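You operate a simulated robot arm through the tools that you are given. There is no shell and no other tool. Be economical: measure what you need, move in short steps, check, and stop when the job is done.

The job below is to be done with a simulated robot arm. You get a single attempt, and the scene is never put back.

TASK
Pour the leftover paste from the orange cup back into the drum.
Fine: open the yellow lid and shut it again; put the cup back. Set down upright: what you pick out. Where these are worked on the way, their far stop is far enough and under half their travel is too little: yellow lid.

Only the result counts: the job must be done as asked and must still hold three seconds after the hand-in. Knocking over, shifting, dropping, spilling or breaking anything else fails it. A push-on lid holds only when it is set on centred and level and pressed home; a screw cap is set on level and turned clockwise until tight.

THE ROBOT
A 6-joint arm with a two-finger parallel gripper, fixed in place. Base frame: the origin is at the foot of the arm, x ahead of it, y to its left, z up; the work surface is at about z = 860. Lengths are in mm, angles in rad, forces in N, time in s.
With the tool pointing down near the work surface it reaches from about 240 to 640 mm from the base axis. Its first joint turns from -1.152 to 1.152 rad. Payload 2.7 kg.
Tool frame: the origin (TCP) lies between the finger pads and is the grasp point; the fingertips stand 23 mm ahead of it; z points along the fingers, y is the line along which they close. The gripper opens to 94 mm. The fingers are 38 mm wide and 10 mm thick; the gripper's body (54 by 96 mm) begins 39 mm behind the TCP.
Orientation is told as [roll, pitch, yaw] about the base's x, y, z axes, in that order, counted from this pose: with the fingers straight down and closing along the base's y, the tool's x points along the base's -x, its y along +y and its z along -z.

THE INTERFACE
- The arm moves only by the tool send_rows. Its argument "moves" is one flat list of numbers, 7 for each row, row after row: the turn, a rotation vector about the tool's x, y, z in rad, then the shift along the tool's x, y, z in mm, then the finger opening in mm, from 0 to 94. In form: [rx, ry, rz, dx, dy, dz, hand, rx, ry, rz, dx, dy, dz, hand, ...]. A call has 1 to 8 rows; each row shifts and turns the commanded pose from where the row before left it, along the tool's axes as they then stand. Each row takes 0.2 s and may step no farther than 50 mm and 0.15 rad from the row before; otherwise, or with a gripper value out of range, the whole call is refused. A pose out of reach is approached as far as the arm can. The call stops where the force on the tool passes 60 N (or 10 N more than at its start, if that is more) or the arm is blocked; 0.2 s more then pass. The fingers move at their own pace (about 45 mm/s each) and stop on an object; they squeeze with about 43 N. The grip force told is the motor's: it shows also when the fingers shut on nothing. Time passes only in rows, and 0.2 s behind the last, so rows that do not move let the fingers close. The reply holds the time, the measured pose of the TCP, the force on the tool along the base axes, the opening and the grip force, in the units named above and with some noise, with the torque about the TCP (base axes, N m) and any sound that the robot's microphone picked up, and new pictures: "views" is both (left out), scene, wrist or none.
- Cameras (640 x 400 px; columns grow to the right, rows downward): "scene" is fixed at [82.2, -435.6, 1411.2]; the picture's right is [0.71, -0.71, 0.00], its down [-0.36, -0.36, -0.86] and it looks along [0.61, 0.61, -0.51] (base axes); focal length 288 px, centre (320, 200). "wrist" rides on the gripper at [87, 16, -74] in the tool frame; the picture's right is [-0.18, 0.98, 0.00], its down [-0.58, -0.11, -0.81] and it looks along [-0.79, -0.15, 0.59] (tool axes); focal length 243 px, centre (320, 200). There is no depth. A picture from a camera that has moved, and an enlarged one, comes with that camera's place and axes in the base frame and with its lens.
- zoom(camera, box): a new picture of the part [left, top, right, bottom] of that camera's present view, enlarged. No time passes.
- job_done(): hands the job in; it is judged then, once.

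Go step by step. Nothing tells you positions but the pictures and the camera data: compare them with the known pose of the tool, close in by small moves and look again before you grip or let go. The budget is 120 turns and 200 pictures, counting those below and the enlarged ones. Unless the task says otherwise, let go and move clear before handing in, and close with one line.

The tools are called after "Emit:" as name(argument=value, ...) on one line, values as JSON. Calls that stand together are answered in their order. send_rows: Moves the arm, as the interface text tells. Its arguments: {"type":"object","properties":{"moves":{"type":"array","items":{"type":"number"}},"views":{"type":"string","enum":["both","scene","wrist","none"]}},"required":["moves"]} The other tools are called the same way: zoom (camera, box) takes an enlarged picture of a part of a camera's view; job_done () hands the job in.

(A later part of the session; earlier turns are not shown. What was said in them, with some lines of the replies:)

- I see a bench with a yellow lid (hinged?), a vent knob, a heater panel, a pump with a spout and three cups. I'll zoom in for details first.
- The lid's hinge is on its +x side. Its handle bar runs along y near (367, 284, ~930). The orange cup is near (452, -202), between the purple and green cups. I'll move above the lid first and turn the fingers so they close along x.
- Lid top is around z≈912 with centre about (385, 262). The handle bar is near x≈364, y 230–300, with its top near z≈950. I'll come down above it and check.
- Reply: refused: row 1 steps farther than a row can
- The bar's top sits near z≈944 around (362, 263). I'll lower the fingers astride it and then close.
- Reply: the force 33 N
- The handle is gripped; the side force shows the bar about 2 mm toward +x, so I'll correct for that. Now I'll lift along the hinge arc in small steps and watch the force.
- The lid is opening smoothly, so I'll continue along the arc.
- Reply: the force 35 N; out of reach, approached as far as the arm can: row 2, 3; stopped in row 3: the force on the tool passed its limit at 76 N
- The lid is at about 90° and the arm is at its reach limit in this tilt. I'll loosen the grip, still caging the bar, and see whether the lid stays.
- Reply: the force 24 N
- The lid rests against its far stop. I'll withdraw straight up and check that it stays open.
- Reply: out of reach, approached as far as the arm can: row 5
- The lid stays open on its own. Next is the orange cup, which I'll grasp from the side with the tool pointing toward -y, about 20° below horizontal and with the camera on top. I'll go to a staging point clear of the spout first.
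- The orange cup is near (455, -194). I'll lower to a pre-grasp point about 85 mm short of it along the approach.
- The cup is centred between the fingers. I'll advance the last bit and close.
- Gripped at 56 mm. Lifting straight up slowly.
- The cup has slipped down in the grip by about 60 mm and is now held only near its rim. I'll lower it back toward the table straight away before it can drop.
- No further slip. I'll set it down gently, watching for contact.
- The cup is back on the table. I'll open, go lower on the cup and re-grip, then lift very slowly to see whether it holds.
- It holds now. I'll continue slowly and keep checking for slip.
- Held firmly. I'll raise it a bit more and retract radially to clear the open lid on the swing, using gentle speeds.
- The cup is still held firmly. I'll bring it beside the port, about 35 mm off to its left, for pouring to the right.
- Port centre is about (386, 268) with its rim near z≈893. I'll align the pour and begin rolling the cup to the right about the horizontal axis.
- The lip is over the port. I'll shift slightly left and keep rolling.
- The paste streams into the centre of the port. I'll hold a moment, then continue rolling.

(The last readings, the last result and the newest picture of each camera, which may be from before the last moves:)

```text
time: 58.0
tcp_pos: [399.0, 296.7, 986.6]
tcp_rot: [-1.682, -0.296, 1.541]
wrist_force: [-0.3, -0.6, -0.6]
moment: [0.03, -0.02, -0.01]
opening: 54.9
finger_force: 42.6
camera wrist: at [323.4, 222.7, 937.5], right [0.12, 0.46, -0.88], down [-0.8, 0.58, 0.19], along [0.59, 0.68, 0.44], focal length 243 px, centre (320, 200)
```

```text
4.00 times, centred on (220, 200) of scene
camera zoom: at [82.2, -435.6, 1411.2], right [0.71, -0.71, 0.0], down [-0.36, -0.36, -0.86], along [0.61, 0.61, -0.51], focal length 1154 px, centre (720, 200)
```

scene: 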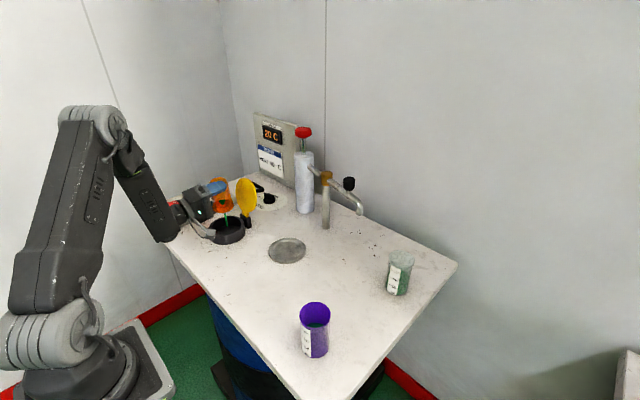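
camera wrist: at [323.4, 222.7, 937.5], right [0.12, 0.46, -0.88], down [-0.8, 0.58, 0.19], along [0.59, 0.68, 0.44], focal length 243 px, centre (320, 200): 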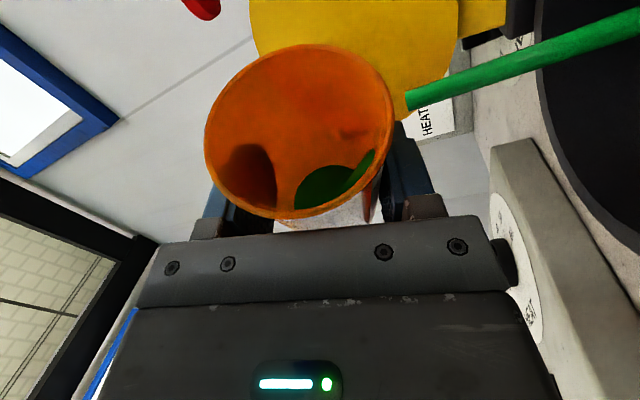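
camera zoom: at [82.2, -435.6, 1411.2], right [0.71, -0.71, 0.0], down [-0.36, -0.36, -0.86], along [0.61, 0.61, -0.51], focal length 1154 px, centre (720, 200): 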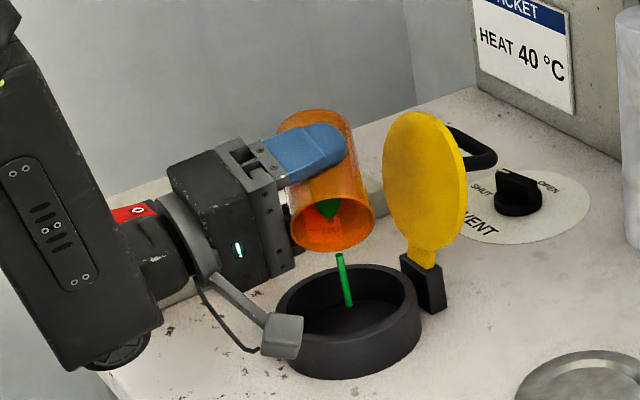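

Nearly empty. I'll wait for it to drain.

Emit:
send_rows(moves=[0, 0, 0, 0, 0, 0, 0, 0, 0, 0, 0, 0, 0, 0, 0, 0, 0, 0, 0, 0, 0, 0, 0, 0, 0, 0, 0, 0, 0, 0, 0, 0, 0, 0, 0, 0, 0, 0, 0, 0, 0, 0, 0, 0, 0, 0, 0, 0, 0, 0, 0, 0, 0, 0, 0, 0])

Emit:
zoom(camera="scene", box=[160, 150, 280, 250])

```text
time: 59.8
tcp_pos: [399.4, 295.6, 986.7]
tcp_rot: [-1.683, -0.296, 1.54]
wrist_force: [-1.0, 0.4, -0.6]
moment: [-0.02, 0.03, 0.01]
opening: 55.2
finger_force: 43.1
camera wrist: at [323.4, 222.8, 937.7], right [0.12, 0.46, -0.88], down [-0.8, 0.58, 0.19], along [0.59, 0.68, 0.44], focal length 243 px, centre (320, 200)
```

scene: 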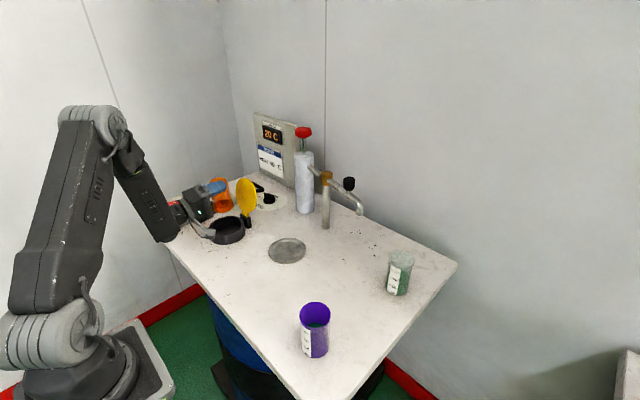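
wrist: 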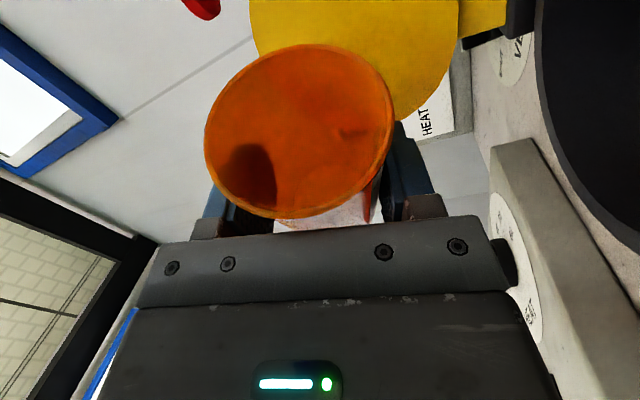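

```text
4.00 times, centred on (220, 200) of scene
camera zoom: at [82.2, -435.6, 1411.2], right [0.71, -0.71, 0.0], down [-0.36, -0.36, -0.86], along [0.61, 0.61, -0.51], focal length 1154 px, centre (720, 200)
```

zoom: 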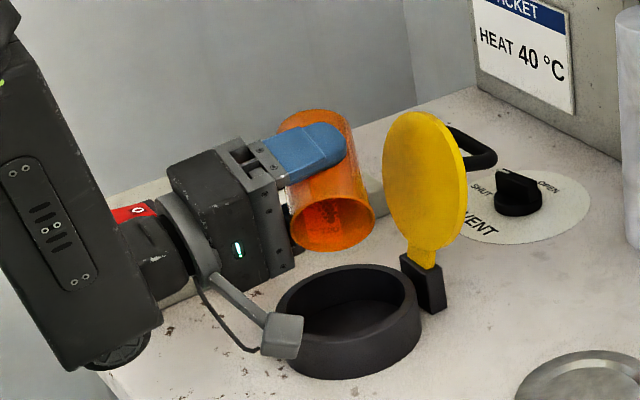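

The cup is empty. Rolling it back upright.

Emit:
send_rows(moves=[-0.0339, 0, -0.0932, 0, 0, 0, 0, -0.0339, 0, -0.0932, 0, 0, 0, 0, -0.0339, 0, -0.0932, 0, 0, 0, 0, -0.0339, 0, -0.0932, 0, 0, 0, 0, -0.0339, 0, -0.0932, 0, 0, 0, 0, -0.0339, 0, -0.0932, 0, 0, 0, 0, -0.0339, 0, -0.0932, 0, 0, 0, 0, -0.0339, 0, -0.0932, 0, 0, 0, 0], views="none")

Emit:
send_rows(moves=[-0.0339, 0, -0.0932, 0, 0, 0, 0, -0.0339, 0, -0.0932, 0, 0, 0, 0, -0.0339, 0, -0.0932, 0, 0, 0, 0, -0.0339, 0, -0.0932, 0, 0, 0, 0, -0.0339, 0, -0.0932, 0, 0, 0, 0, -0.0339, 0, -0.0932, 0, 0, 0, 0, -0.0339, 0, -0.0932, 0, 0, 0, 0, -0.0339, 0, -0.0932, 0, 0, 0, 0], views="none")

Emit:
send_rows(moves=[-0.0339, 0, -0.0932, 0, 0, 0, 0, -0.0339, 0, -0.0932, 0, 0, 0, 0, -0.0339, 0, -0.0932, 0, 0, 0, 0, 0, 0, 0, 0, 0, 0, 0])

Emit:
zoom(camera="scene", box=[160, 150, 280, 250])

```text
time: 61.6
tcp_pos: [398.7, 294.8, 985.0]
tcp_rot: [-1.394, 0.448, 1.565]
wrist_force: [-0.7, 0.6, 0.3]
moment: [-0.02, 0.01, 0.01]
opening: 55.1
finger_force: 42.9
```

```text
time: 63.4
tcp_pos: [399.1, 294.6, 986.7]
tcp_rot: [-0.733, 1.116, 2.066]
wrist_force: [0.7, 0.9, -0.9]
moment: [-0.01, 0.0, -0.03]
opening: 54.8
finger_force: 42.8
```

```text
time: 64.4
tcp_pos: [400.3, 295.0, 985.6]
tcp_rot: [-0.005, 1.225, 2.739]
wrist_force: [-0.3, -0.1, -0.3]
moment: [-0.04, 0.0, 0.05]
opening: 54.7
finger_force: 43.1
camera wrist: at [354.5, 295.9, 1092.6], right [-0.44, -0.88, -0.17], down [-0.84, 0.47, -0.27], along [0.32, 0.03, -0.95], focal length 243 px, centre (320, 200)
```

scene: 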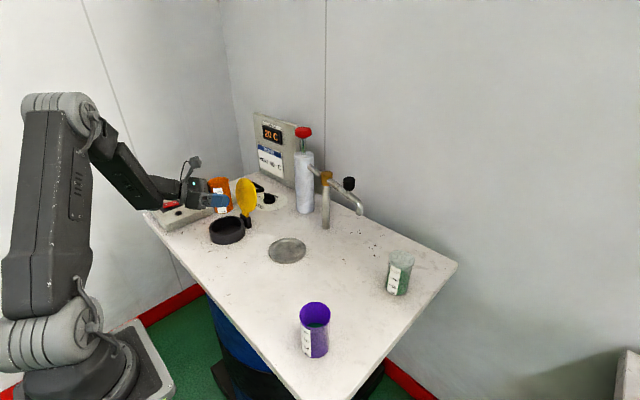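
wrist: 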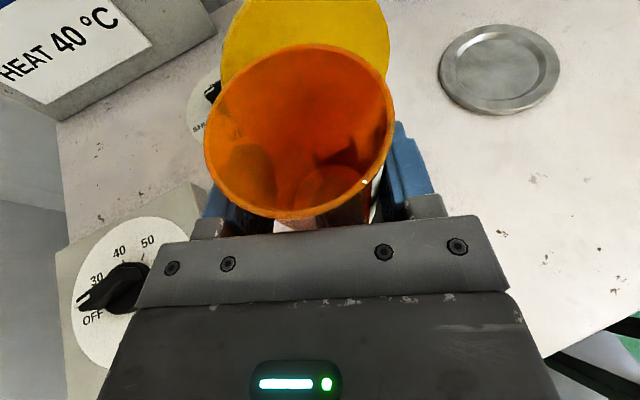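

```text
4.00 times, centred on (220, 200) of scene
camera zoom: at [82.2, -435.6, 1411.2], right [0.71, -0.71, 0.0], down [-0.36, -0.36, -0.86], along [0.61, 0.61, -0.51], focal length 1154 px, centre (720, 200)
```

zoom: 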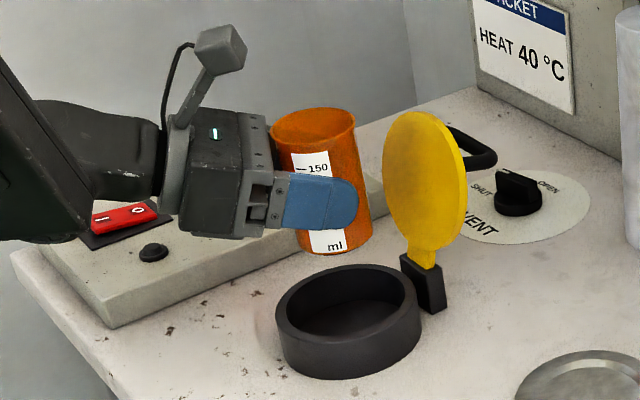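

Cup is upright and empty. Retracing the path back.

Emit:
send_rows(moves=[0, 0, 0, 1.1, 6, 0.5, 0, 0, 0, 0, 2.2, 13, 1, 0, 0, 0, 0, 2.2, 13, 1, 0, 0, 0, 0, 2.2, 13, 1, 0, 0, 0, 0, 2.2, 13, 1, 0, -0.031, 0, 0.0115, 2.2, 13, 1, 0, -0.031, 0, 0.0115, 2.2, 13, 1, 0, -0.031, 0, 0.0115, 2.2, 13, 1, 0], views="none")

Emit:
send_rows(moves=[-0.0375, 0, 0.0138, 4.95, 9.05, 13.44, 0, -0.0375, 0, 0.0138, 4.95, 9.05, 13.44, 0, -0.0375, 0, 0.0138, 4.95, 9.05, 13.44, 0, -0.0375, 0, 0.0138, 4.95, 9.05, 13.44, 0, -0.0375, 0, 0.0138, 4.95, 9.05, 13.44, 0, -0.0375, 0, 0.0138, 4.95, 9.05, 13.44, 0, -0.0375, 0, 0.0138, 4.95, 9.05, 13.44, 0], views="none")

Emit:
send_rows(moves=[-0.0375, 0, 0.0138, 4.95, 9.05, 13.44, 0, -0.0375, 0, 0.0138, 4.95, 9.05, 13.44, 0, -0.0375, 0, 0.0138, 4.95, 9.05, 13.44, 0, -0.0375, 0, 0.0138, 4.95, 9.05, 13.44, 0, -0.0375, 0, 0.0138, 4.95, 9.05, 13.44, 0, -0.0375, 0, 0.0138, 4.95, 9.05, 13.44, 0, -0.0375, 0, 0.0138, 4.95, 9.05, 13.44, 0, -0.0375, 0, 0.0138, 4.95, 9.05, 13.44, 0])

```text
time: 66.2
tcp_pos: [371.7, 200.2, 998.4]
tcp_rot: [-0.012, 1.223, 2.633]
wrist_force: [0.9, -0.1, -0.1]
moment: [0.03, 0.02, 0.01]
opening: 55.0
finger_force: 42.8
```

```text
time: 67.8
tcp_pos: [417.5, 91.0, 999.4]
tcp_rot: [-0.014, 1.221, 2.353]
wrist_force: [-0.2, -0.1, 0.0]
moment: [-0.01, -0.01, 0.0]
opening: 55.0
finger_force: 42.9
```

```text
time: 69.6
tcp_pos: [428.4, -42.7, 998.3]
tcp_rot: [-0.015, 1.221, 2.034]
wrist_force: [0.2, -0.3, -0.2]
moment: [-0.02, 0.04, 0.03]
opening: 55.1
finger_force: 42.8
camera wrist: at [394.3, -14.8, 1106.3], right [-0.9, -0.39, -0.18], down [-0.34, 0.9, -0.27], along [0.27, -0.18, -0.95], focal length 243 px, centre (320, 200)
```

scene: 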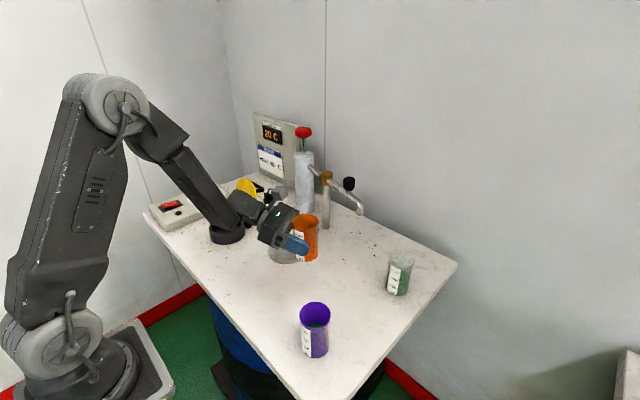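
wrist: 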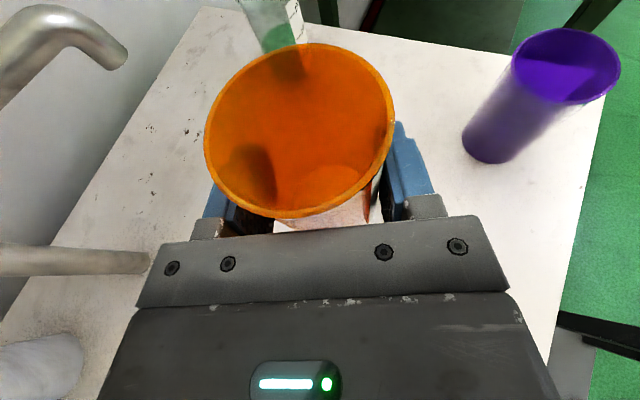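

Emit:
send_rows(moves=[-0.0375, 0, 0.0138, 4.95, 9.05, 13.44, 0, -0.0375, 0, 0.0138, 4.95, 9.05, 13.44, 0, -0.0375, 0, 0.0138, 4.95, 9.05, 13.44, 0, -0.0375, 0, 0.0138, 4.95, 9.05, 13.44, 0, -0.0375, 0, 0.0138, 4.95, 9.05, 13.44, 0, -0.0375, 0, 0.0138, 4.95, 9.05, 13.44, 0, -0.0375, 0, 0.0138, 4.95, 9.05, 13.44, 0, -0.0188, 0, 0.0069, 2.5, 4.5, 6.7, 0], views="none")

```text
time: 71.4
tcp_pos: [400.1, -165.7, 998.9]
tcp_rot: [-0.017, 1.218, 1.731]
wrist_force: [-0.8, 0.0, -0.5]
moment: [-0.02, -0.01, 0.02]
opening: 54.9
finger_force: 43.2
```

Emit:
send_rows(moves=[0, 0, 0, 1.63, -6.5, 4.4, 0, 0, 0, 0, 1.63, -6.5, 4.4, 0, 0, 0, 0, 1.63, -6.5, 4.4, 0, 0, 0, 0, 1.63, -6.5, 4.4, 0, 0, 0, 0, 1.63, -6.5, 4.4, 0, 0, 0, 0, 1.63, -6.5, 4.4, 0, 0, 0, 0, 1.63, -6.5, 4.4, 0, 0, 0, 0, 1.63, -6.5, 4.4, 0], views="none")

Emit:
send_rows(moves=[0, 0, 0, -4.7, 0, 1.7, 0, 0, 0, 0, -9.4, 0, 3.45, 0, 0, 0, 0, -9.4, 0, 3.45, 0, 0, 0, 0, -9.4, 0, 3.45, 0, 0, 0, 0, -9.4, 0, 3.45, 0, 0, 0, 0, -9.4, 0, 3.45, 0, 0, 0, 0, -9.4, 0, 3.45, 0, 0, 0, 0, -7, 0, 2.6, 0])

Emit:
zoom(camera="scene", box=[310, 220, 430, 330])

```text
time: 73.2
tcp_pos: [458.9, -193.0, 999.1]
tcp_rot: [-0.016, 1.219, 1.732]
wrist_force: [-0.2, -0.1, -0.5]
moment: [-0.03, -0.01, -0.01]
opening: 54.8
finger_force: 42.6
```

```text
time: 75.0
tcp_pos: [460.5, -194.4, 926.0]
tcp_rot: [-0.014, 1.219, 1.733]
wrist_force: [0.8, 0.5, -0.2]
moment: [0.02, -0.02, -0.04]
opening: 55.1
finger_force: 42.5
camera wrist: at [435.2, -158.2, 1033.4], right [-0.98, -0.11, -0.18], down [-0.06, 0.96, -0.27], along [0.2, -0.25, -0.95], focal length 243 px, centre (320, 200)
```

scene: 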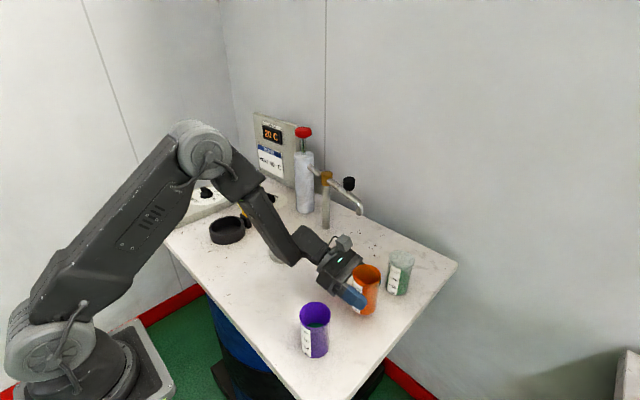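
wrist: 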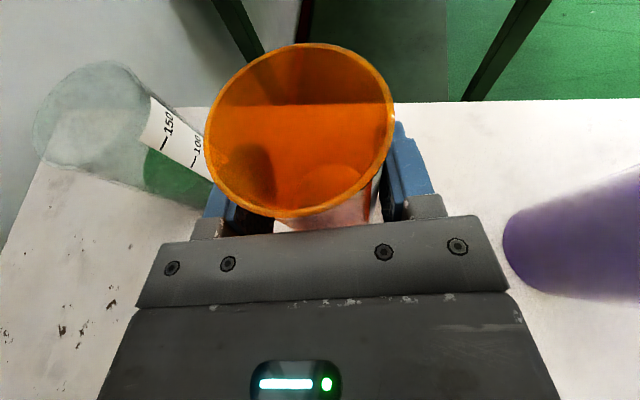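

```text
3.64 times, centred on (370, 275) of scene
camera zoom: at [82.2, -435.6, 1411.2], right [0.71, -0.71, 0.0], down [-0.36, -0.36, -0.86], along [0.61, 0.61, -0.51], focal length 1049 px, centre (138, -73)
```

zoom: 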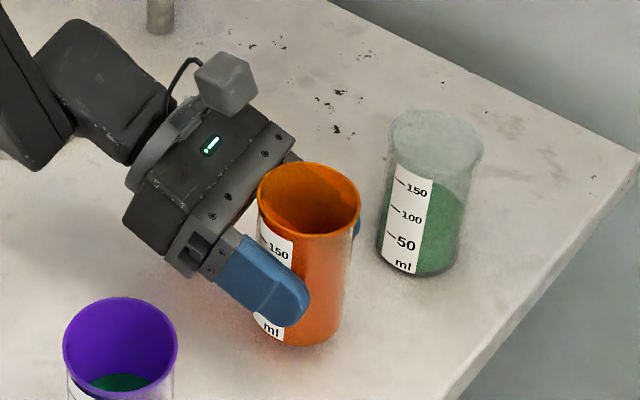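

Emit:
send_rows(moves=[0, 0, 0, -3.8, 2, 1.4, 0, 0, 0, 0, -3.8, 0, 1.4, 0, 0, 0, 0, -2.8, 0, 1, 0, 0, 0, 0, -1.9, 0, 0.7, 0, 0, 0, 0, 0, 0, 0, 0], views="none")

Emit:
send_rows(moves=[0, 0, 0, -1.4, 0, 0.5, 0, 0, 0, 0, 0, 0, 0, 0], views="none")

Emit:
send_rows(moves=[0, 0, 0, -1.2, 0, 0.4, 0, 0, 0, 0, 0, 0, 0, 0], views="none")

Emit:
zoom(camera="scene", box=[310, 220, 430, 330])

```text
time: 76.2
tcp_pos: [458.2, -194.7, 914.1]
tcp_rot: [-0.015, 1.218, 1.733]
wrist_force: [0.8, 0.3, -0.6]
moment: [0.03, 0.0, -0.03]
opening: 54.9
finger_force: 42.5
```

```text
time: 76.8
tcp_pos: [456.8, -194.4, 911.6]
tcp_rot: [-0.015, 1.217, 1.731]
wrist_force: [0.4, -0.2, -0.3]
moment: [-0.01, -0.02, -0.02]
opening: 55.1
finger_force: 43.7
```

```text
time: 77.4
tcp_pos: [457.5, -194.2, 912.1]
tcp_rot: [-0.016, 1.219, 1.73]
wrist_force: [-0.5, -1.0, -0.1]
moment: [-0.01, 0.0, -0.03]
opening: 54.9
finger_force: 42.9
```

```text
3.64 times, centred on (370, 275) of scene
camera zoom: at [82.2, -435.6, 1411.2], right [0.71, -0.71, 0.0], down [-0.36, -0.36, -0.86], along [0.61, 0.61, -0.51], focal length 1049 px, centre (138, -73)
```

zoom: 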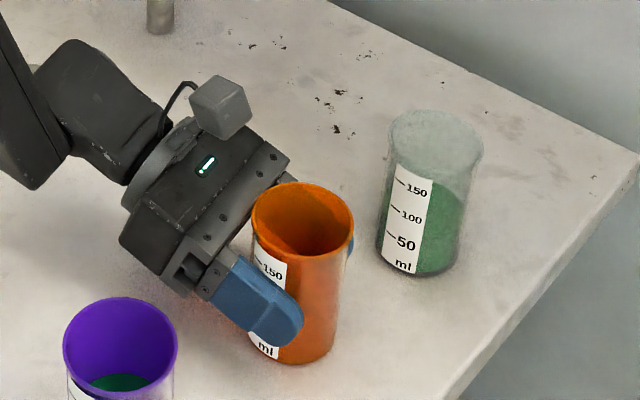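

Emit:
send_rows(moves=[0, 0, 0, -1, 0, 0.35, 0, 0, 0, 0, 0, 0, 0, 0], views="none")

Emit:
send_rows(moves=[0, 0, 0, -1, 0, 0.35, 0, 0, 0, 0, 0, 0, 0, 0], views="none")

```text
time: 78.0
tcp_pos: [456.6, -194.2, 910.0]
tcp_rot: [-0.015, 1.217, 1.732]
wrist_force: [-0.4, 0.2, -0.2]
moment: [0.02, -0.04, 0.03]
opening: 55.1
finger_force: 43.2
```

```text
time: 78.6
tcp_pos: [457.6, -194.4, 909.4]
tcp_rot: [-0.021, 1.22, 1.729]
wrist_force: [-1.8, 2.0, 9.9]
moment: [0.12, 0.21, -0.03]
opening: 55.1
finger_force: 43.1
```

The cup touches the table. I'll release slowly and back straight off.

Emit:
send_rows(moves=[0, 0, 0, 0.7, 0, -0.3, 0, 0, 0, 0, 0, 0, 0, 58, 0, 0, 0, 0, 0, 0, 66, 0, 0, 0, 0, 0, 0, 74, 0, 0, 0, 0, 0, 0, 74, 0, 0, 0, 0, 0, -15, 74, 0, 0, 0, 0, 0, -20, 74, 0, 0, 0, 0, 0, -25, 74])

Emit:
zoom(camera="scene", box=[310, 220, 430, 330])

```text
time: 80.4
tcp_pos: [448.3, -139.6, 931.7]
tcp_rot: [-0.015, 1.219, 1.73]
wrist_force: [-1.0, 0.6, 0.3]
moment: [0.0, 0.02, 0.0]
opening: 74.2
finger_force: 0.0
camera wrist: at [423.1, -101.7, 1038.6], right [-0.98, -0.11, -0.18], down [-0.06, 0.96, -0.27], along [0.2, -0.25, -0.95], focal length 243 px, centre (320, 200)
```

scene: 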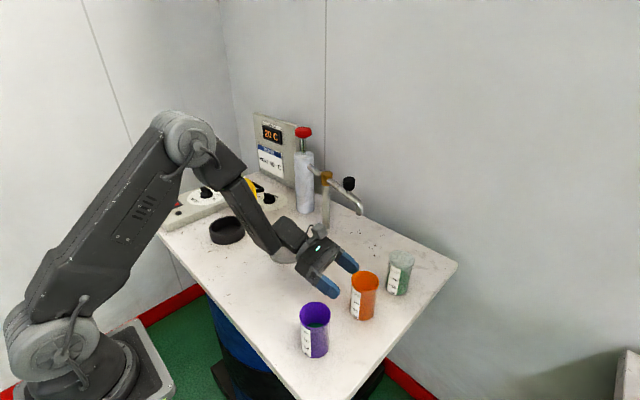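
wrist: 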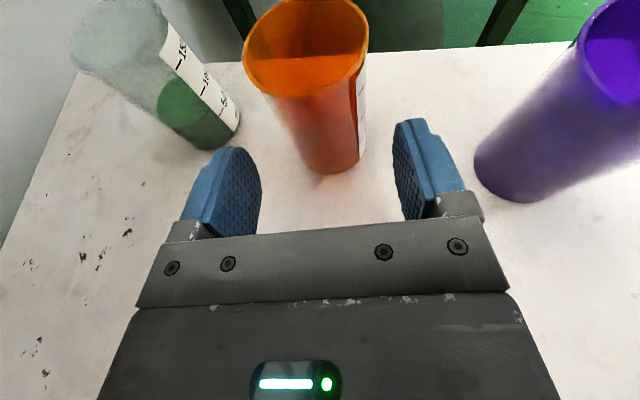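

```text
3.64 times, centred on (370, 275) of scene
camera zoom: at [82.2, -435.6, 1411.2], right [0.71, -0.71, 0.0], down [-0.36, -0.36, -0.86], along [0.61, 0.61, -0.51], focal length 1049 px, centre (138, -73)
```

zoom: 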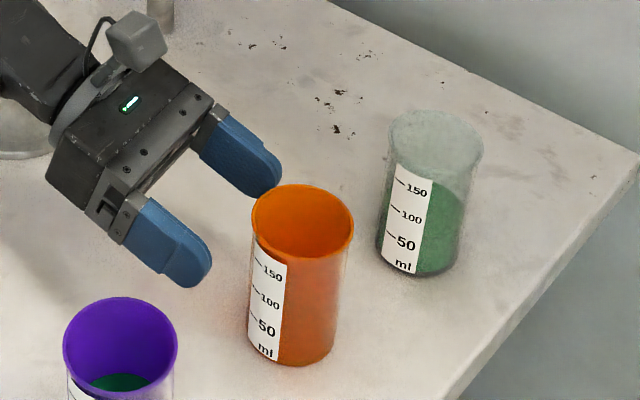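

The cup is back in its place, upright. Now I'll raise up, straighten the tool and head back to the lid.

Emit:
send_rows(moves=[0, 0, 0, 10, 0, -40, 60, 0, 0, 0, 40, 0, -10, 50, 0, 0, 0, 40, 0, -5, 40, 0, 0, 0, 35, 0, 0, 34, 0, -0.14, 0, 0, 0, 0, 34, 0, -0.14, 0, 0, 0, 0, 34, 0, -0.14, 0, 0, 0, 0, 34, 0, -0.14, 0, 0, 0, 0, 34], views="none")

Emit:
send_rows(moves=[0, -0.14, 0, 0, 0, 0, 34, 0, -0.14, 0, 0, 0, 0, 34, 0, -0.14, 0, 0, 0, 0, 34, 0, -0.14, 0, 0, 0, 0, 34, 0, -0.099, 0, 0, 0, 0, 34, 0, 0, 0.08, 0, 0, 0, 34, 0, 0, 0.08, 0, 0, 0, 34])

```text
time: 82.2
tcp_pos: [445.1, -129.8, 1067.3]
tcp_rot: [-0.007, 0.656, 1.741]
wrist_force: [0.4, -0.1, -0.5]
moment: [0.0, 0.0, -0.05]
opening: 34.0
finger_force: 0.1
```

```text
time: 83.8
tcp_pos: [444.7, -131.1, 1067.9]
tcp_rot: [-0.005, -0.002, 1.586]
wrist_force: [0.1, -0.6, -0.9]
moment: [0.01, -0.01, 0.01]
opening: 34.0
finger_force: 0.0
camera wrist: at [428.9, -217.5, 1141.4], right [-0.99, 0.17, 0.0], down [0.1, 0.58, 0.81], along [0.14, 0.8, -0.59], focal length 243 px, centre (320, 200)
```

scene: 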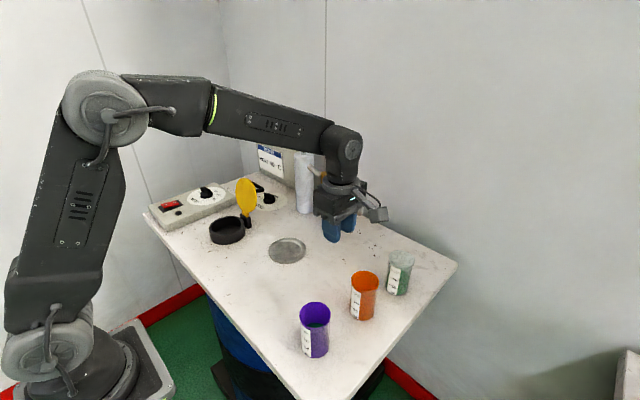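
wrist: 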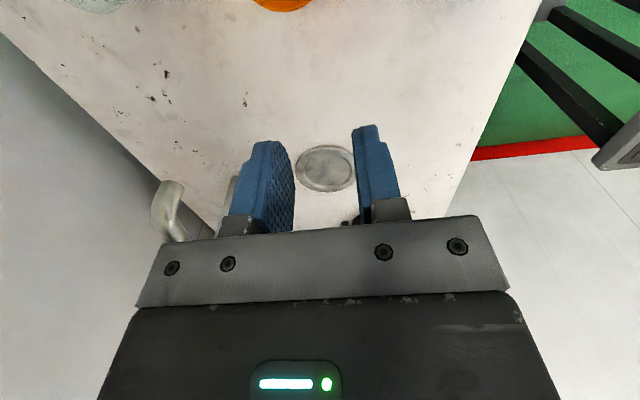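

Emit:
send_rows(moves=[0, 0, 0.015, -30, 2.5, -30, 34, 0, 0, 0, -45, 2.5, -2, 34, 0, 0, 0, -45, 2.5, 0, 34, 0, 0, 0, -45, 2.5, 0, 34, 0, 0, 0, -45, 2.5, 0, 34, 0, 0, 0, -45, 2.5, 0, 34, 0, 0, 0, -45, 0, 0, 34, 0, 0, 0, -45, 0, 0, 34], views="none")

Emit:
send_rows(moves=[0, 0, 0, -45, 0, 0, 34, 0, 0, 0, 0, -40, 0, 34, 0, 0, 0, 0, -40, 0, 34, 0, 0, 0, 0, 0, 0, 34])

```text
time: 85.6
tcp_pos: [427.2, 213.5, 1101.3]
tcp_rot: [-0.005, 0.0, 1.57]
wrist_force: [0.0, -0.2, 0.7]
moment: [-0.01, 0.03, -0.02]
opening: 34.1
finger_force: 0.1
```

```text
time: 86.6
tcp_pos: [509.3, 260.4, 1100.3]
tcp_rot: [-0.005, -0.001, 1.573]
wrist_force: [-0.2, 0.0, -0.1]
moment: [-0.02, -0.01, 0.03]
opening: 34.1
finger_force: 0.1
camera wrist: at [491.6, 173.9, 1174.8], right [-0.98, 0.18, 0.0], down [0.1, 0.58, 0.81], along [0.15, 0.79, -0.59], focal length 243 px, centre (320, 200)
```

scene: 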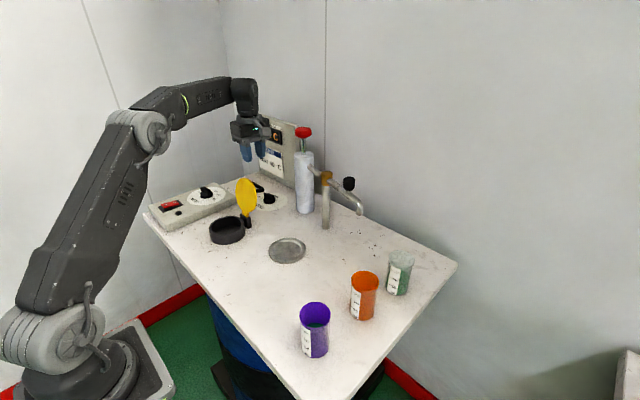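
wrist: 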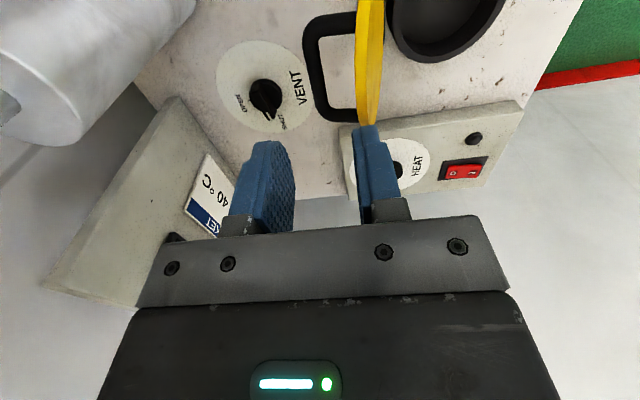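

The lid is still open at its stop. I'll re-straddle the handle with a slight tilt and grip it.

Emit:
send_rows(moves=[0, 0, 0, -2, -9, 30, 34, -0.1, 0, 0, 0, 0, 0, 34, -0.11, 0, 0, 0, 0, 0, 34, 0, 0, 0, 0, -4.2, 19.5, 34, 0, 0, 0, 0, -4.2, 19.5, 34, 0, 0, 0, 0, 0, 0, 34])

Emit:
zoom(camera="scene", box=[180, 140, 280, 220])

```text
time: 88.0
tcp_pos: [518.1, 261.8, 1029.5]
tcp_rot: [0.205, -0.002, 1.572]
wrist_force: [0.1, 0.3, -0.4]
moment: [-0.02, -0.03, 0.0]
opening: 34.3
finger_force: 0.0
camera wrist: at [516.7, 174.6, 1105.5], right [-0.96, 0.18, 0.2], down [0.27, 0.58, 0.77], along [0.02, 0.79, -0.61], focal length 243 px, centre (320, 200)
```

scene: 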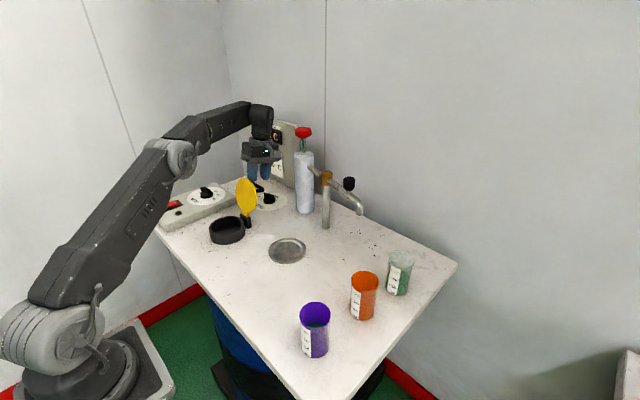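
wrist: 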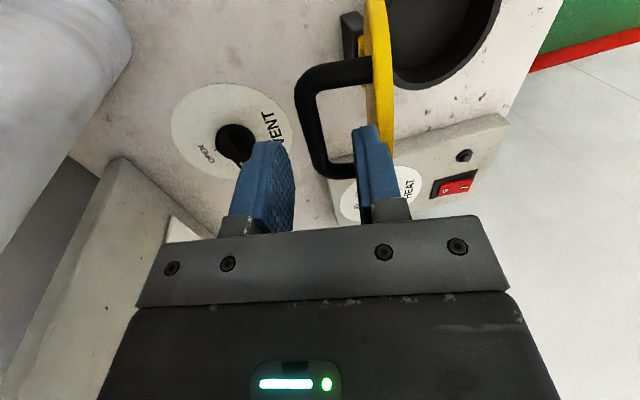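

```text
5.00 times, centred on (230, 180) of scene
camera zoom: at [82.2, -435.6, 1411.2], right [0.71, -0.71, 0.0], down [-0.36, -0.36, -0.86], along [0.61, 0.61, -0.51], focal length 1442 px, centre (770, 300)
```

zoom: 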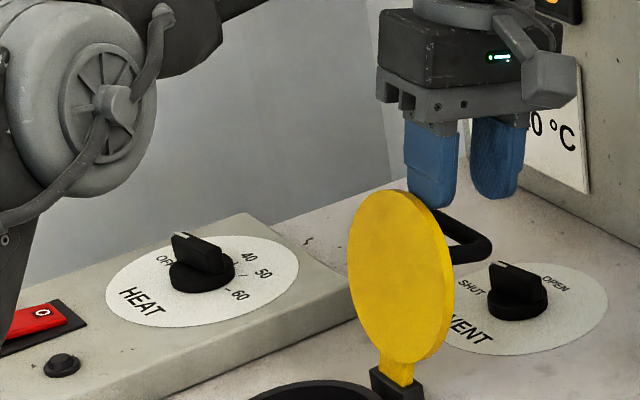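

Emit:
send_rows(moves=[0, 0, 0, 0, -3.6, 16.6, 34, 0, 0, 0, 0, -3.6, 16.6, 34, 0, 0, 0, 0, -3.6, 16.6, 34, 0, 0, 0, 0, 3, 0, 24, 0, 0, 0, 0, 3, 0, 14, 0, 0, 0, 0, 0, 0, 0, 0, 0, 0, 0, 0, 0, 0])

Emit:
zoom(camera="scene", box=[180, 150, 280, 230])

```text
time: 89.6
tcp_pos: [513.0, 263.6, 981.1]
tcp_rot: [0.204, -0.002, 1.569]
wrist_force: [-1.9, 10.4, -3.7]
moment: [-0.33, -0.07, -1.86]
opening: 12.0
finger_force: 45.2
camera wrist: at [511.6, 176.6, 1056.0], right [-0.96, 0.19, 0.2], down [0.27, 0.58, 0.77], along [0.03, 0.79, -0.61], focal length 243 px, centre (320, 200)
```

scene: 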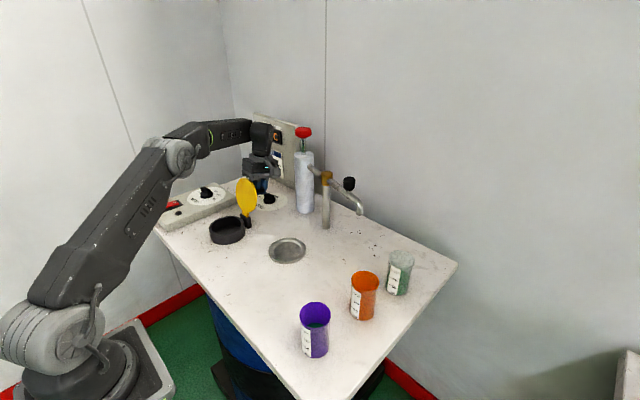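
wrist: 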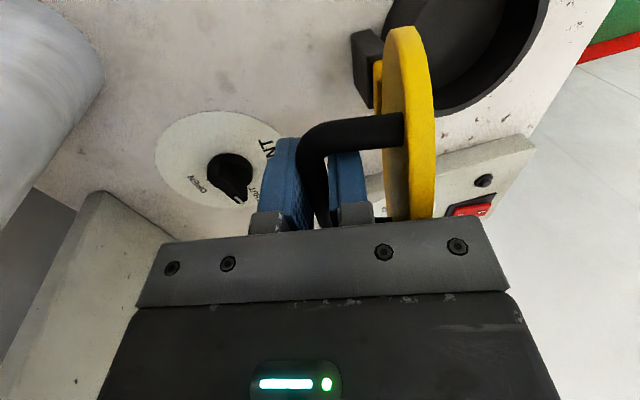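

```text
5.00 times, centred on (230, 190) of scene
camera zoom: at [82.2, -435.3, 1411.3], right [0.71, -0.71, 0.0], down [-0.36, -0.36, -0.86], along [0.61, 0.61, -0.51], focal length 1442 px, centre (770, 250)
```

zoom: 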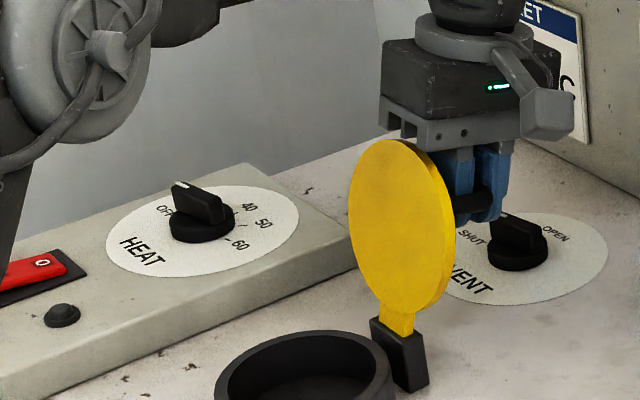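

The handle is gripped. Now the reverse arc, in parts.

Emit:
send_rows(moves=[0.035, 0, 0, 0, 10.5, -5.9, 0, 0.035, 0, 0, 0, 11.1, -4.85, 0, 0.035, 0, 0, 0, 11.5, -3.85, 0, 0.035, 0, 0, 0, 11.8, -2.8, 0], views="wrist")

Emit:
zoom(camera="scene", box=[180, 150, 280, 230])

```text
time: 90.6
tcp_pos: [469.6, 262.5, 1001.4]
tcp_rot: [0.073, 0.0, 1.57]
wrist_force: [-3.8, 18.5, -28.9]
moment: [0.01, -0.02, -1.76]
opening: 11.8
finger_force: 45.6
camera wrist: at [457.7, 177.1, 1076.1], right [-0.98, 0.19, 0.07], down [0.17, 0.58, 0.8], along [0.11, 0.79, -0.6], focal length 243 px, centre (320, 200)
```

wrist: 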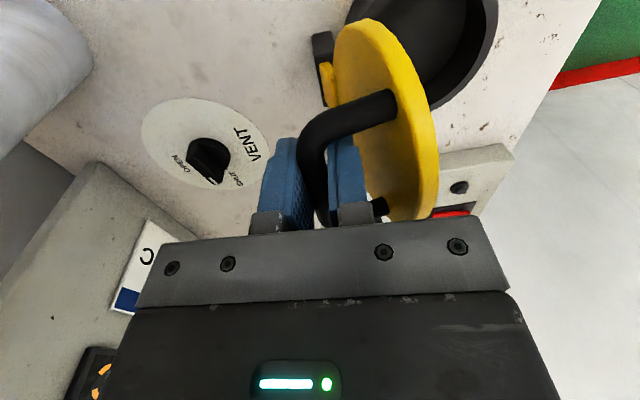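

```text
5.00 times, centred on (230, 190) of scene
camera zoom: at [82.5, -434.8, 1411.5], right [0.71, -0.71, 0.0], down [-0.36, -0.36, -0.86], along [0.61, 0.61, -0.51], focal length 1442 px, centre (770, 250)
```

zoom: 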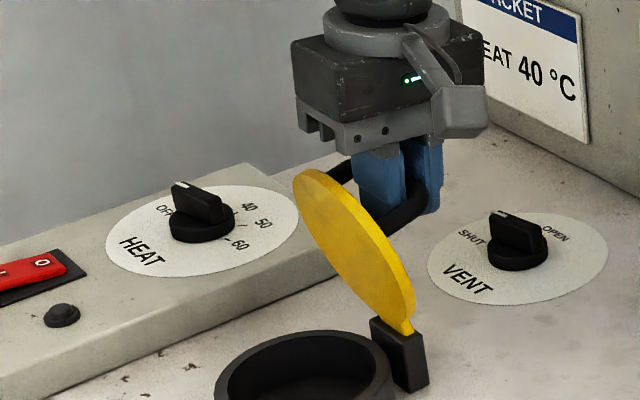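

Emit:
send_rows(moves=[0.035, 0, 0, 0, 12.1, 0.3, 0, 0.035, 0, 0, 0, 11.7, 0.8, 0, 0, 0, 0, 0, 11.7, 1, 0, 0, 0, 0, 0, 11.6, 2.3, 0], views="wrist")

Emit:
zoom(camera="scene", box=[180, 150, 280, 230])

```text
time: 91.6
tcp_pos: [425.1, 262.2, 998.7]
tcp_rot: [-0.006, -0.005, 1.569]
wrist_force: [9.8, 23.8, -26.4]
moment: [0.52, -0.2, -1.74]
opening: 11.6
finger_force: 45.2
camera wrist: at [407.2, 176.4, 1073.7], right [-0.98, 0.19, -0.01], down [0.1, 0.58, 0.81], along [0.15, 0.8, -0.59], focal length 243 px, centre (320, 200)
```

wrist: 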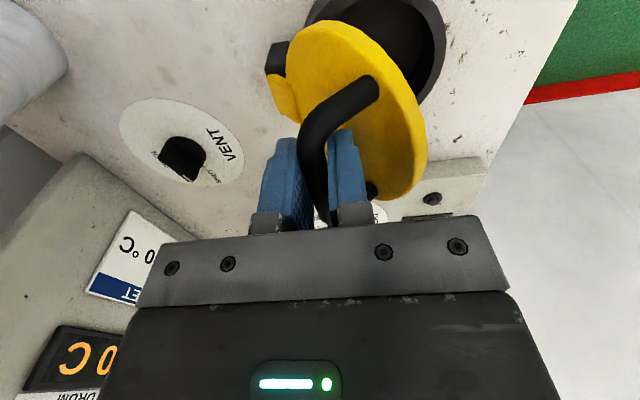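

```text
5.00 times, centred on (230, 190) of scene
camera zoom: at [82.8, -434.7, 1411.5], right [0.71, -0.71, 0.0], down [-0.36, -0.36, -0.86], along [0.61, 0.61, -0.51], focal length 1442 px, centre (770, 250)
```

zoom: 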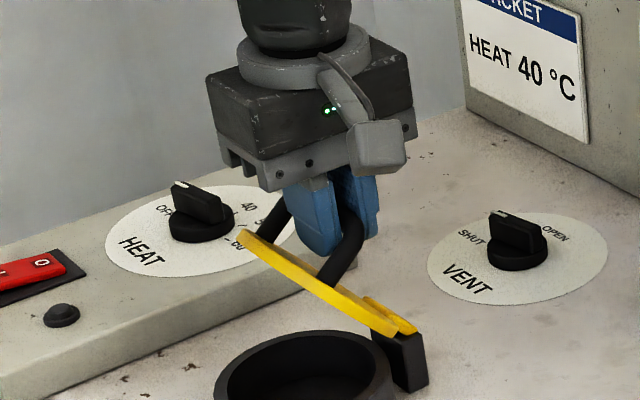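

Emit:
send_rows(moves=[0, 0, 0, 0, 11.1, 5.3, 0, 0, 0, 0, 0, 10.6, 6.2, 0, 0, 0, 0, 0, 9.8, 6.5, 0, 0, 0, 0, 0, 8.8, 7.8, 0], views="wrist")

Emit:
zoom(camera="scene", box=[170, 160, 270, 240])

```text
time: 92.6
tcp_pos: [384.4, 262.2, 976.9]
tcp_rot: [-0.008, -0.003, 1.572]
wrist_force: [5.1, 15.2, -2.6]
moment: [0.57, -0.15, -1.54]
opening: 11.8
finger_force: 45.4
camera wrist: at [366.5, 175.6, 1050.6], right [-0.98, 0.18, -0.01], down [0.1, 0.58, 0.81], along [0.15, 0.79, -0.59], focal length 243 px, centre (320, 200)
```

wrist: 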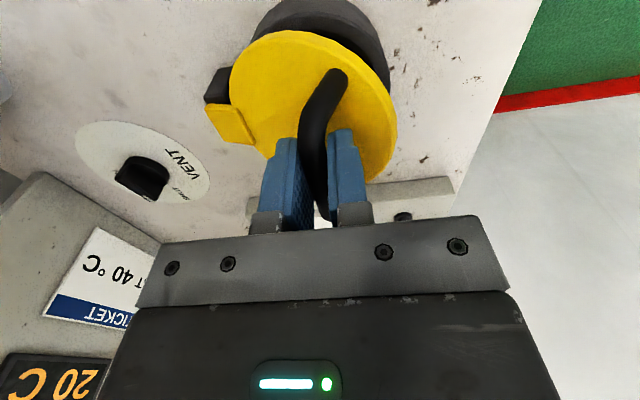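

```text
5.00 times, centred on (220, 200) of scene
camera zoom: at [82.3, -435.2, 1411.3], right [0.71, -0.71, 0.0], down [-0.36, -0.36, -0.86], along [0.61, 0.61, -0.51], focal length 1442 px, centre (820, 200)
```

zoom: 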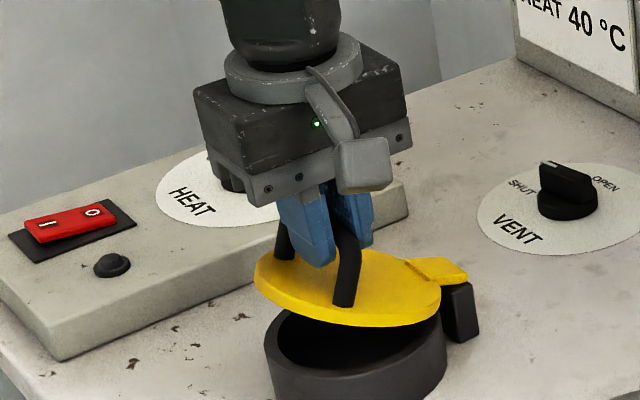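

Emit:
send_rows(moves=[0, 0, 0, 0, 7.8, 8.8, 0, 0, 0, 0, 0, 6.5, 9.8, 0, 0, 0, 0, 0, 3.7, 7, 0, 0, 0, 0, 0, 0, 0, 0], views="wrist")

Emit:
zoom(camera="scene", box=[170, 160, 270, 240])

```text
time: 93.6
tcp_pos: [366.7, 261.4, 949.0]
tcp_rot: [-0.005, 0.001, 1.572]
wrist_force: [-4.6, 11.7, 3.1]
moment: [0.22, -0.12, -0.51]
opening: 11.3
finger_force: 44.4
camera wrist: at [348.4, 175.4, 1023.4], right [-0.98, 0.18, 0.0], down [0.1, 0.58, 0.81], along [0.15, 0.79, -0.59], focal length 243 px, centre (320, 200)
```

wrist: 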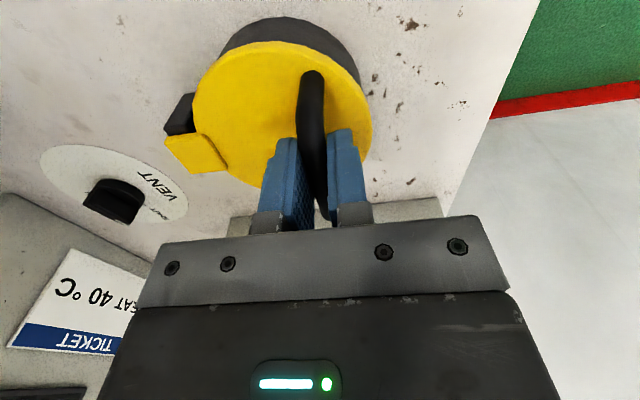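

```text
5.00 times, centred on (220, 200) of scene
camera zoom: at [82.0, -435.4, 1411.3], right [0.71, -0.71, 0.0], down [-0.36, -0.36, -0.86], along [0.61, 0.61, -0.51], focal length 1442 px, centre (820, 200)
```

zoom: 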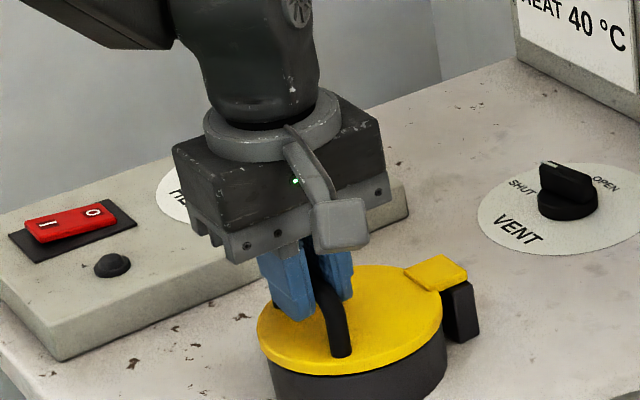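

Emit:
send_rows(moves=[0, 0, 0, 0, 0.7, 2.5, 0, 0, 0, 0, 0, 0.3, 2.5, 0, 0, 0, 0, 0, 0, 0, 0], views="none")

Emit:
send_rows(moves=[0, 0, 0, 0, 0, 2, 0, 0, 0, 0, 0, 0, 0, 0], views="none")

Emit:
zoom(camera="scene", box=[170, 160, 270, 240])

```text
time: 94.4
tcp_pos: [364.6, 260.9, 944.2]
tcp_rot: [-0.006, -0.001, 1.573]
wrist_force: [-26.3, 5.9, 28.0]
moment: [-0.8, 0.26, -0.4]
opening: 11.3
finger_force: 44.7
```

```text
time: 95.0
tcp_pos: [363.8, 260.8, 944.4]
tcp_rot: [-0.008, -0.004, 1.572]
wrist_force: [-29.6, 6.3, 36.7]
moment: [0.05, 0.24, -0.31]
opening: 11.7
finger_force: 44.9
```

```text
5.00 times, centred on (220, 200) of scene
camera zoom: at [81.0, -435.8, 1411.2], right [0.71, -0.71, 0.0], down [-0.36, -0.36, -0.86], along [0.61, 0.61, -0.51], focal length 1442 px, centre (820, 200)
```

zoom: 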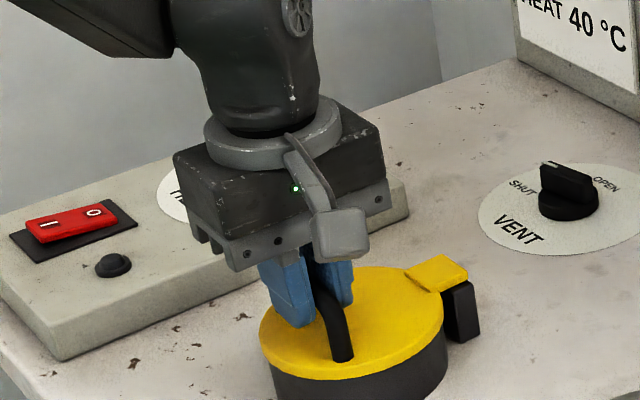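

Closed and pressed home (about 37 N down). I'll release and rise straight up.

Emit:
send_rows(moves=[0, 0, 0, 0, 0, -1, 20, 0, 0, 0, 0, 0, 0, 40, 0, 0, 0, 0, 0, 0, 40, 0, 0, 0, 0, 0, -20, 40, 0, 0, 0, 0, 0, -40, 40, 0, 0, 0, 0, 0, -45, 40, 0, 0, 0, 0, 0, -45, 40, 0, 0, 0, 45, 0, 0, 40])

Emit:
zoom(camera="scene", box=[160, 170, 280, 250])

Emit:
zoom(camera="scene", box=[280, 230, 440, 370])

```text
time: 96.8
tcp_pos: [363.6, 213.2, 1095.0]
tcp_rot: [-0.005, -0.002, 1.572]
wrist_force: [-0.5, 0.1, 0.2]
moment: [0.01, 0.02, -0.01]
opening: 40.1
finger_force: 0.1
camera wrist: at [347.0, 127.3, 1168.8], right [-0.98, 0.18, 0.0], down [0.1, 0.58, 0.81], along [0.15, 0.79, -0.59], focal length 243 px, centre (320, 200)
```

scene: 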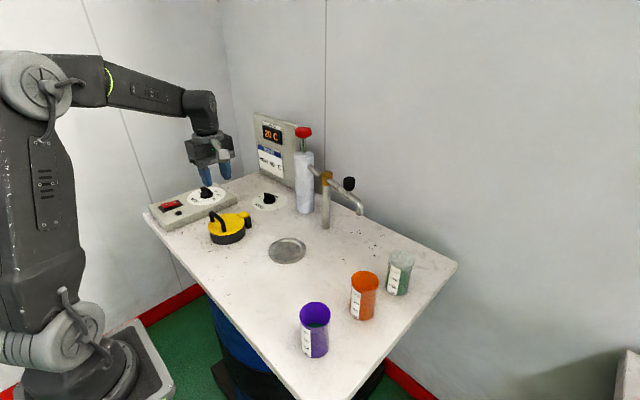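
wrist: 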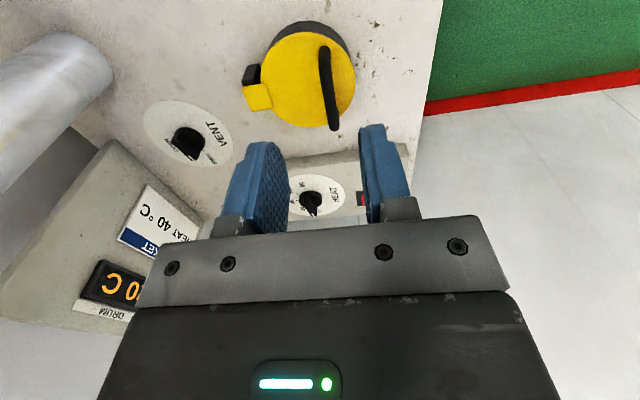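

```text
5.00 times, centred on (220, 210) of scene
camera zoom: at [82.2, -435.6, 1411.2], right [0.71, -0.71, 0.0], down [-0.36, -0.36, -0.86], along [0.61, 0.61, -0.51], focal length 1442 px, centre (820, 150)
```

zoom: 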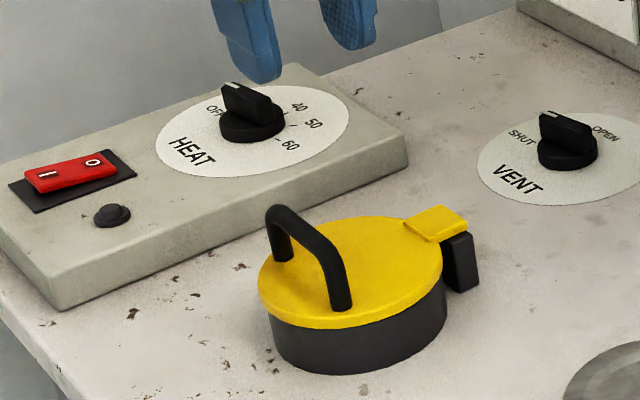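

```text
2.86 times, centred on (360, 300) of scene
camera zoom: at [82.2, -435.6, 1411.2], right [0.71, -0.71, 0.0], down [-0.36, -0.36, -0.86], along [0.61, 0.61, -0.51], focal length 824 px, centre (206, -86)
```

zoom: 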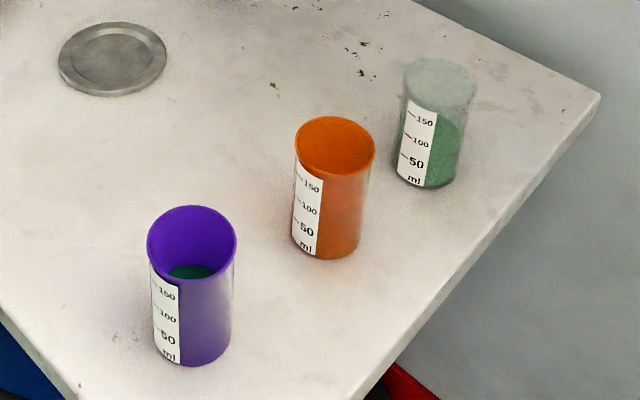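

The lid is shut, the orange cup stands empty and upright at its place, and everything else looks unchanged. The arm is clear, so I'm handing in.

Emit:
job_done()

```text
The job is handed in.
```

The leftover paste from the orange cup was poured into the drum, the yellow lid is shut, and the empty cup stands upright within a few millimetres of its original spot.
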